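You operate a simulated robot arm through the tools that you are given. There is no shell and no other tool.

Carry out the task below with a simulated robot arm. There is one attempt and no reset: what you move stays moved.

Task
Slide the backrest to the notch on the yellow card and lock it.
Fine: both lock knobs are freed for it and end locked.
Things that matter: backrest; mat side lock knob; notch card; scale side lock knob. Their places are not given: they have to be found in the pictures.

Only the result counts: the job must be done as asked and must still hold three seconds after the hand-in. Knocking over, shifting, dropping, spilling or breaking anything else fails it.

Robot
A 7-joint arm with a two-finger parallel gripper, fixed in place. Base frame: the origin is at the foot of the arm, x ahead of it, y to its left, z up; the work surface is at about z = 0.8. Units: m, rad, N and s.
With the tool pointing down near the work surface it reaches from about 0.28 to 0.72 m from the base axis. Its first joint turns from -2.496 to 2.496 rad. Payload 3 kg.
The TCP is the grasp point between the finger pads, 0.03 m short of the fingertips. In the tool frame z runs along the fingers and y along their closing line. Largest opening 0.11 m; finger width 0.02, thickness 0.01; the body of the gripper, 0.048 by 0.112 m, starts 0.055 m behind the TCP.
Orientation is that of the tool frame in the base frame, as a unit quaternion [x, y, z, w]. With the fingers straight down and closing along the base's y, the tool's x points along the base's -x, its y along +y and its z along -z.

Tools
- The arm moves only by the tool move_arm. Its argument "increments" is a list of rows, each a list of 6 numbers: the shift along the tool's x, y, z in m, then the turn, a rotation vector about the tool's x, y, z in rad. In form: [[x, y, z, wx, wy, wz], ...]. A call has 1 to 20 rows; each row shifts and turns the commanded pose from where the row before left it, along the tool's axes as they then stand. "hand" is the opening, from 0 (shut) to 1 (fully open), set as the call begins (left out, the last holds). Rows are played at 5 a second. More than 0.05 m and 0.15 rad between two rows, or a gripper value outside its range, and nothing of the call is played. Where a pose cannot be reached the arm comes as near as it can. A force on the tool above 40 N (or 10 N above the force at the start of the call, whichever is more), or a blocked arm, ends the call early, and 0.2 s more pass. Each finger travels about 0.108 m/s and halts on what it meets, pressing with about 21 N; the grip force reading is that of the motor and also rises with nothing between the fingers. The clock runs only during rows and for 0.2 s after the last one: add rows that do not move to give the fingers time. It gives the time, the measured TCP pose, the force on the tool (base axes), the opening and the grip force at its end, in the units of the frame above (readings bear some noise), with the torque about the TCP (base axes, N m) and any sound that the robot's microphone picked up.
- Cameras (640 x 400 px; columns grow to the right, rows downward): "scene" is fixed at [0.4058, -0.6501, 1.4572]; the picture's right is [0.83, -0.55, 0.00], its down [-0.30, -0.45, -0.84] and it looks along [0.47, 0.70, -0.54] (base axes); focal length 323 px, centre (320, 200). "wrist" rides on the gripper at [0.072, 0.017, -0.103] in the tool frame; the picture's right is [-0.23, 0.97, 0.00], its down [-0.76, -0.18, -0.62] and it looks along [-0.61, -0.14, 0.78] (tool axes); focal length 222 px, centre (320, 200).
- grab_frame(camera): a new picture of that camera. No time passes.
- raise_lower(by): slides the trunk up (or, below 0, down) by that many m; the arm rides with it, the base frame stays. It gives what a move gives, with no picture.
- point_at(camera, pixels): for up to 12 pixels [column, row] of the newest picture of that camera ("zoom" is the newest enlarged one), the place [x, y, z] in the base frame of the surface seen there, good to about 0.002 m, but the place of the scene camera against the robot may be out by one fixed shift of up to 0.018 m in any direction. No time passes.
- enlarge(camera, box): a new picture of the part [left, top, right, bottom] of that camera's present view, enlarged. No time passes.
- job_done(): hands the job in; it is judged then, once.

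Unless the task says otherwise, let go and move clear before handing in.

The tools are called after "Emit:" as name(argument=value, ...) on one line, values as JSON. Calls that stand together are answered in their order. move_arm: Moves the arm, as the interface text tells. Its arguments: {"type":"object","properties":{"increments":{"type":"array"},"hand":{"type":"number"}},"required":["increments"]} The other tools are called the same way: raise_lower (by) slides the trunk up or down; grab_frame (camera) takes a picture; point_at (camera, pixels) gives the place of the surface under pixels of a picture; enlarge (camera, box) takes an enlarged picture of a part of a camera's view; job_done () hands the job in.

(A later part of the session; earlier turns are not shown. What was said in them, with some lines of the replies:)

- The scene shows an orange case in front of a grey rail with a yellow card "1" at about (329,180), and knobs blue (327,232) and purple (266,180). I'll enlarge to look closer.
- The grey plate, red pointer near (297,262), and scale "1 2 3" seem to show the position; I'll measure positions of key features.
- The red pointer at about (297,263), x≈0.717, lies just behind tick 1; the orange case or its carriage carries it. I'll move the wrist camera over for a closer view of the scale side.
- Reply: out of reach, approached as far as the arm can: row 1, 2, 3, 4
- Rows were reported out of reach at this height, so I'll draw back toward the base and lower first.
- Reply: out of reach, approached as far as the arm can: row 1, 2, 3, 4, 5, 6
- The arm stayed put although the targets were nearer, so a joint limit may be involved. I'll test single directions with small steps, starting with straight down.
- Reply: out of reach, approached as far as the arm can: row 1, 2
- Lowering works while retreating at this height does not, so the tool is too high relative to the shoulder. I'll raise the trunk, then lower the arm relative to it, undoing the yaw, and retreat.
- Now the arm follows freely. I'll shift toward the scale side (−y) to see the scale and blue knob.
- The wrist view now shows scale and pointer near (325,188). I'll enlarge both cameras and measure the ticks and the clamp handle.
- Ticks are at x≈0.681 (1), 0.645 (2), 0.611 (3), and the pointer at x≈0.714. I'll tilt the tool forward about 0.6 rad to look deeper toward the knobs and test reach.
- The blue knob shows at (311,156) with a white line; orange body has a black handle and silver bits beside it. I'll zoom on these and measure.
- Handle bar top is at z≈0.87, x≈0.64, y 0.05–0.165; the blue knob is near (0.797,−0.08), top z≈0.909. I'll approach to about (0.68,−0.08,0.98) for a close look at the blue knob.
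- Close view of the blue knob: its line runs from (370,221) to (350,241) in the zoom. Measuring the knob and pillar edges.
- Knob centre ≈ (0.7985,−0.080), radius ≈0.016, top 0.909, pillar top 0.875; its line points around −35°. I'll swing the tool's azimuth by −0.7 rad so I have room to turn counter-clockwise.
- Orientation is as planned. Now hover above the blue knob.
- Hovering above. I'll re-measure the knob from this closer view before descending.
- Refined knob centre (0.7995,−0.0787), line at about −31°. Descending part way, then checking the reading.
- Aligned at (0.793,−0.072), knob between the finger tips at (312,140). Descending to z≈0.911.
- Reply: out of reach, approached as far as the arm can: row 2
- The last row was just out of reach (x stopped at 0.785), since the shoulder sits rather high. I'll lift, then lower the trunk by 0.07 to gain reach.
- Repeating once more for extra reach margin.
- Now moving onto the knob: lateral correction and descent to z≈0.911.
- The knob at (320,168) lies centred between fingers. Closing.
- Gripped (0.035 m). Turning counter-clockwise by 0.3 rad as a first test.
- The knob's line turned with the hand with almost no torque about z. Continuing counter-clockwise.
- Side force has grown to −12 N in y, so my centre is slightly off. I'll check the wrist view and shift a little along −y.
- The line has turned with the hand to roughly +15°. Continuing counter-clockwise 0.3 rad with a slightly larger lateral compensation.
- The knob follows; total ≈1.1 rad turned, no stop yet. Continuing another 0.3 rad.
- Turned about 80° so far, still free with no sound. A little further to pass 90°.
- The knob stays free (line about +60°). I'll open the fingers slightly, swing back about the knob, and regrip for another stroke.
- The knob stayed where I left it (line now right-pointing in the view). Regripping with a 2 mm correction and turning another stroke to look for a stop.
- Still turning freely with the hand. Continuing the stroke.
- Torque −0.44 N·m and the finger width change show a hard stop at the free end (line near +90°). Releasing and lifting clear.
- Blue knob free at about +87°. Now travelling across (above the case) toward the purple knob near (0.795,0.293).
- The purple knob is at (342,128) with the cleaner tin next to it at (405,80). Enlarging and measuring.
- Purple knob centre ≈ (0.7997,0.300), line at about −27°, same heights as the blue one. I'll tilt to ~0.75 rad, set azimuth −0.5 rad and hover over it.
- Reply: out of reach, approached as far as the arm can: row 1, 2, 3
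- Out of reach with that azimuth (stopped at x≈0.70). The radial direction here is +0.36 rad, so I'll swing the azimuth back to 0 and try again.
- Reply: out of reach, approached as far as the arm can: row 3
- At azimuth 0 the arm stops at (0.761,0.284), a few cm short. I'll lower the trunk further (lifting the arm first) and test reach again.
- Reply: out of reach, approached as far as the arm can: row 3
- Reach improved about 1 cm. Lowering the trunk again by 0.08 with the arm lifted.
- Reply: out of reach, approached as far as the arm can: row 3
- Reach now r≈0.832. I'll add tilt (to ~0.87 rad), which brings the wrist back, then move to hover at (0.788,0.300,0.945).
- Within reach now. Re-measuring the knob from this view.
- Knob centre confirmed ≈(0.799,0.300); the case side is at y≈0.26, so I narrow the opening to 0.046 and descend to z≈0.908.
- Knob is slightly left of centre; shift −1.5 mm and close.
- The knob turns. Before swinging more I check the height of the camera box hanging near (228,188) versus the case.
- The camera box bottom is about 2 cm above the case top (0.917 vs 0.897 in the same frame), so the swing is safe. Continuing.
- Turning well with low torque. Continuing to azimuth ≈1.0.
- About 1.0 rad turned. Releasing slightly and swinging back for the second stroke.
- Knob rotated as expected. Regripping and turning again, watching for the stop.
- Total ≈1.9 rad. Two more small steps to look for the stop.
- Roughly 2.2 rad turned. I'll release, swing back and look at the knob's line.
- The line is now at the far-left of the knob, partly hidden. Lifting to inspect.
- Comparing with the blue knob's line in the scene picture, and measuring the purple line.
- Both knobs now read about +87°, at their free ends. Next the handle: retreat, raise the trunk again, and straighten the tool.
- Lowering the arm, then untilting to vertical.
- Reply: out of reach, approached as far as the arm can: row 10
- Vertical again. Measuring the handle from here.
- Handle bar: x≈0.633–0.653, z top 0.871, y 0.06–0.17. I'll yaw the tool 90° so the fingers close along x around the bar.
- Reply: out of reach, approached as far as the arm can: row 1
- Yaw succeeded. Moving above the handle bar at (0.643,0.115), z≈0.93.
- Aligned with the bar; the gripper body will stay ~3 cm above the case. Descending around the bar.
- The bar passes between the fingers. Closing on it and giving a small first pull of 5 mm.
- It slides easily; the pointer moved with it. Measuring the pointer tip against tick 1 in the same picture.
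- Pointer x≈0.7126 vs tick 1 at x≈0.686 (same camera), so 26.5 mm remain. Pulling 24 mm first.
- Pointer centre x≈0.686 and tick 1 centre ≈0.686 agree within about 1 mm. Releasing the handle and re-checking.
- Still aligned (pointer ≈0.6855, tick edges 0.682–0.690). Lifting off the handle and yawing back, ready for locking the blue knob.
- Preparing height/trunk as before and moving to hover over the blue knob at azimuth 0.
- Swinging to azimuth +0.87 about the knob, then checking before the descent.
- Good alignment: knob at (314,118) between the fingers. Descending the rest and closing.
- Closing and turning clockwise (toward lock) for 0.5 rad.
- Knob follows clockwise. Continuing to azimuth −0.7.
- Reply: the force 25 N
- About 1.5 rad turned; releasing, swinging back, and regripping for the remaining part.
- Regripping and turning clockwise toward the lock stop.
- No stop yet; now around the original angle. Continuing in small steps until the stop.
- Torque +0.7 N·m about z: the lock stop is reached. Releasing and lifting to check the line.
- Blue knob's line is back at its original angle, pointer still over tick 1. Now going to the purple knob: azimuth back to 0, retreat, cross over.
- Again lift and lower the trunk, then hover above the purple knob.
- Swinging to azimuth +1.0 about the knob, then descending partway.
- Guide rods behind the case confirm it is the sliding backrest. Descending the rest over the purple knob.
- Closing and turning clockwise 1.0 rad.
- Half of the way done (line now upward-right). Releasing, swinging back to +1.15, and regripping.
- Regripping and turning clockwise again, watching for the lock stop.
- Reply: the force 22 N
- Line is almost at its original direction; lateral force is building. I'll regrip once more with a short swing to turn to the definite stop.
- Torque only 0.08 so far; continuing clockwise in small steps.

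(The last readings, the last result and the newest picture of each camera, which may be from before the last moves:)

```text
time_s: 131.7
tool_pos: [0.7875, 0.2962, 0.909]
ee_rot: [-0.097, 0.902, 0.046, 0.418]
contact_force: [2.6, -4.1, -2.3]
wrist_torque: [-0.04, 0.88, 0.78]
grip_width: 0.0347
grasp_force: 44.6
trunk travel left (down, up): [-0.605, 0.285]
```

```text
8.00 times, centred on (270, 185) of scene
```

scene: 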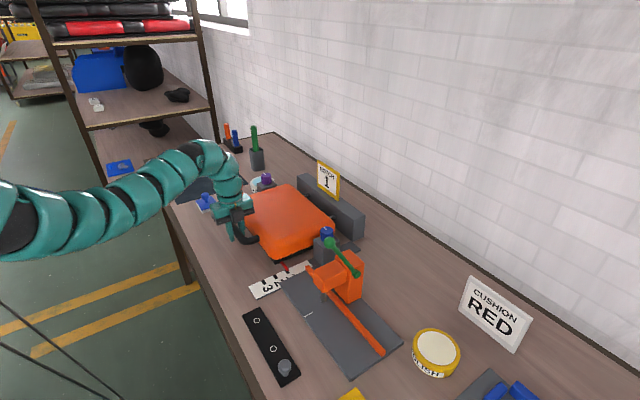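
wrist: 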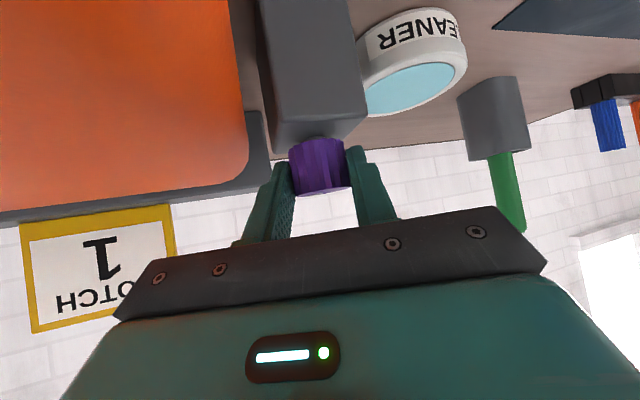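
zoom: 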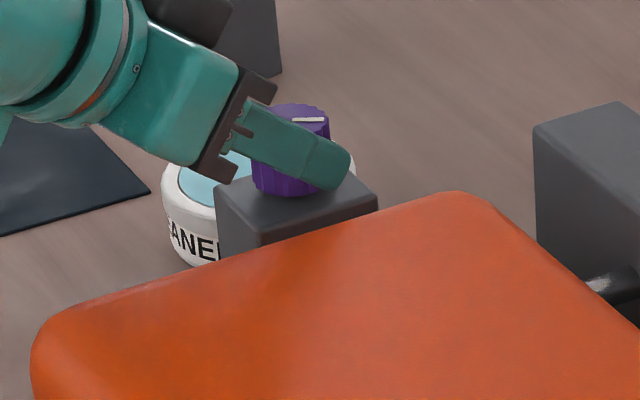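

Torque +0.78 N·m: the purple lock stop is reached. Releasing, lifting clear and checking everything.

Emit:
move_arm(increments=[[0, 0, 0, 0, 0, 0], [0, 0, 0, 0, 0, 0]], hand=0.43)

Emit:
move_arm(increments=[[-0.0306, 0, -0.0258, 0, 0, 0], [-0.0306, 0, -0.0258, 0, 0, 0], [0.0238, -0.0231, -0.0283, 0, 0, 0], [0.0238, -0.0231, -0.0283, 0, 0, 0], [0.0238, -0.0231, -0.0283, 0, 0, 0], [0, 0, 0, 0, 0, 0]])

Emit:
grab_frame(camera="scene")

Emit:
grab_frame(camera="wrist")

Emit:
enlarge(camera="scene", box=[270, 245, 320, 285])

```text
time_s: 132.3
tool_pos: [0.7849, 0.2968, 0.9095]
ee_rot: [-0.097, 0.901, 0.046, 0.42]
contact_force: [0.4, 0.1, 0.4]
wrist_torque: [0.04, 0.0, 0.0]
grip_width: 0.0472
grasp_force: 0.1
trunk travel left (down, up): [-0.605, 0.285]
```

```text
time_s: 133.7
tool_pos: [0.6944, 0.206, 0.9887]
ee_rot: [-0.098, 0.901, 0.046, 0.42]
contact_force: [-0.2, 0.1, 1.2]
wrist_torque: [-0.02, -0.02, -0.01]
grip_width: 0.0471
grasp_force: 0.1
trunk travel left (down, up): [-0.605, 0.285]
```

```text
taken
```

scene: 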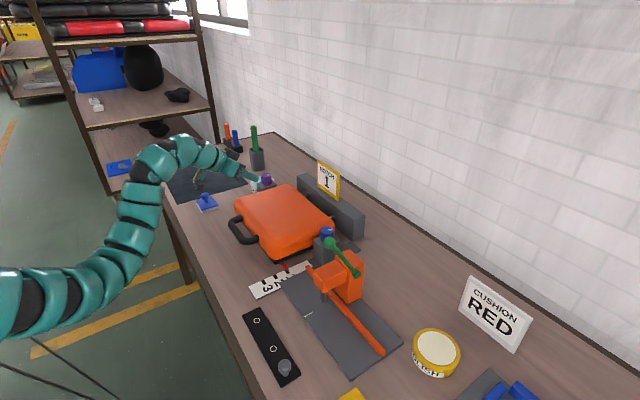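

```text
taken
```

wrist: 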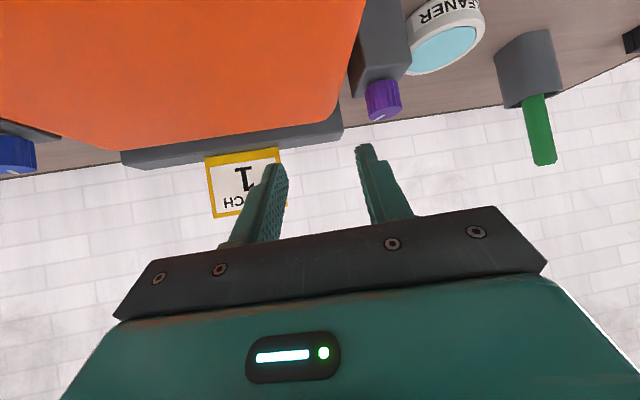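

```text
10.00 times, centred on (295, 265) of scene
```

zoom: 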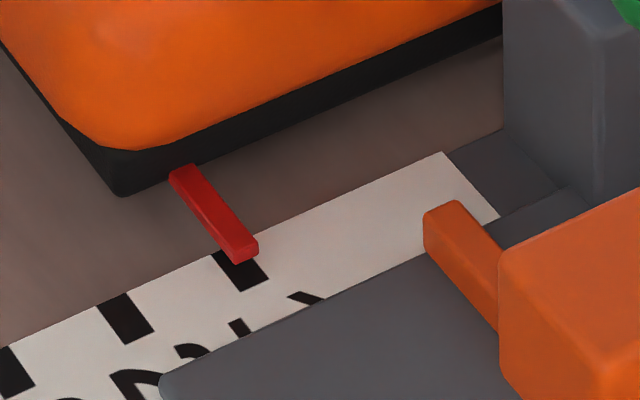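

Pointer unchanged above tick 1. A final averaged measurement of pointer versus tick, plus the knob lines.

Emit:
point_at(camera="zoom", pixels=[[195, 188], [205, 200], [215, 213], [225, 225], [235, 238], [240, 246], [240, 270], [245, 275], [250, 281], [246, 268], [236, 277], [126, 318]])

Emit:
enlarge(camera="scene", box=[240, 165, 360, 255])

```text
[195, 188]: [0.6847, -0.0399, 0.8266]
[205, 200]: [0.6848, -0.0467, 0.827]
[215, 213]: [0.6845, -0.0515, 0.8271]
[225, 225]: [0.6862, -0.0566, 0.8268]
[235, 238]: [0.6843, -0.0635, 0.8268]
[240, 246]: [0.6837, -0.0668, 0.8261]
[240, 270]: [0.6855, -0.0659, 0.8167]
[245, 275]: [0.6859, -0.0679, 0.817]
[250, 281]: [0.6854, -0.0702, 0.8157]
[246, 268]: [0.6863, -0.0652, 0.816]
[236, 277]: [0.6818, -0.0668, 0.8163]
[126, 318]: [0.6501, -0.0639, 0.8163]
```

```text
4.44 times, centred on (300, 210) of scene
```

zoom: 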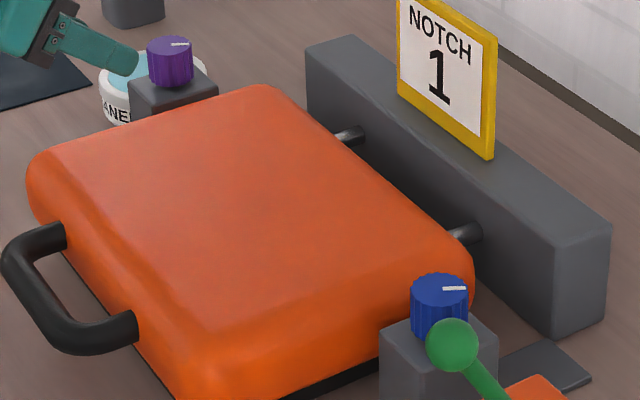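

Pointer centre x≈0.685 sits on tick 1 (≈0.686), both knobs' lines are back at their locked stops, and the gripper is clear above the bench with nothing else moved. Handing in.

Emit:
job_done()

```text
The job is handed in.
```

The backrest (the orange, handled block on the guide rods) is at notch 1, as the yellow card asks, and both lock knobs are locked again. I handed the job in and have not seen a verdict.

- **Position:** the red pointer sits on the notch 1 tick. I measured its centre at x ≈ 0.685 and the tick's at x ≈ 0.686, about 1 mm apart, and it had not shifted in the last picture.
- **Locks:** I turned both the scale side (blue) and mat side (purple) knobs about 120° counter-clockwise to free them. After the slide I turned each back clockwise until it hit a firm stop (0.7–0.8 N·m), with its white line at its starting angle. I did not push the backrest afterwards to test the locks.
- **Surroundings:** the gripper was released and about 8 cm clear before hand-in. The final pictures show nothing else moved or knocked over.
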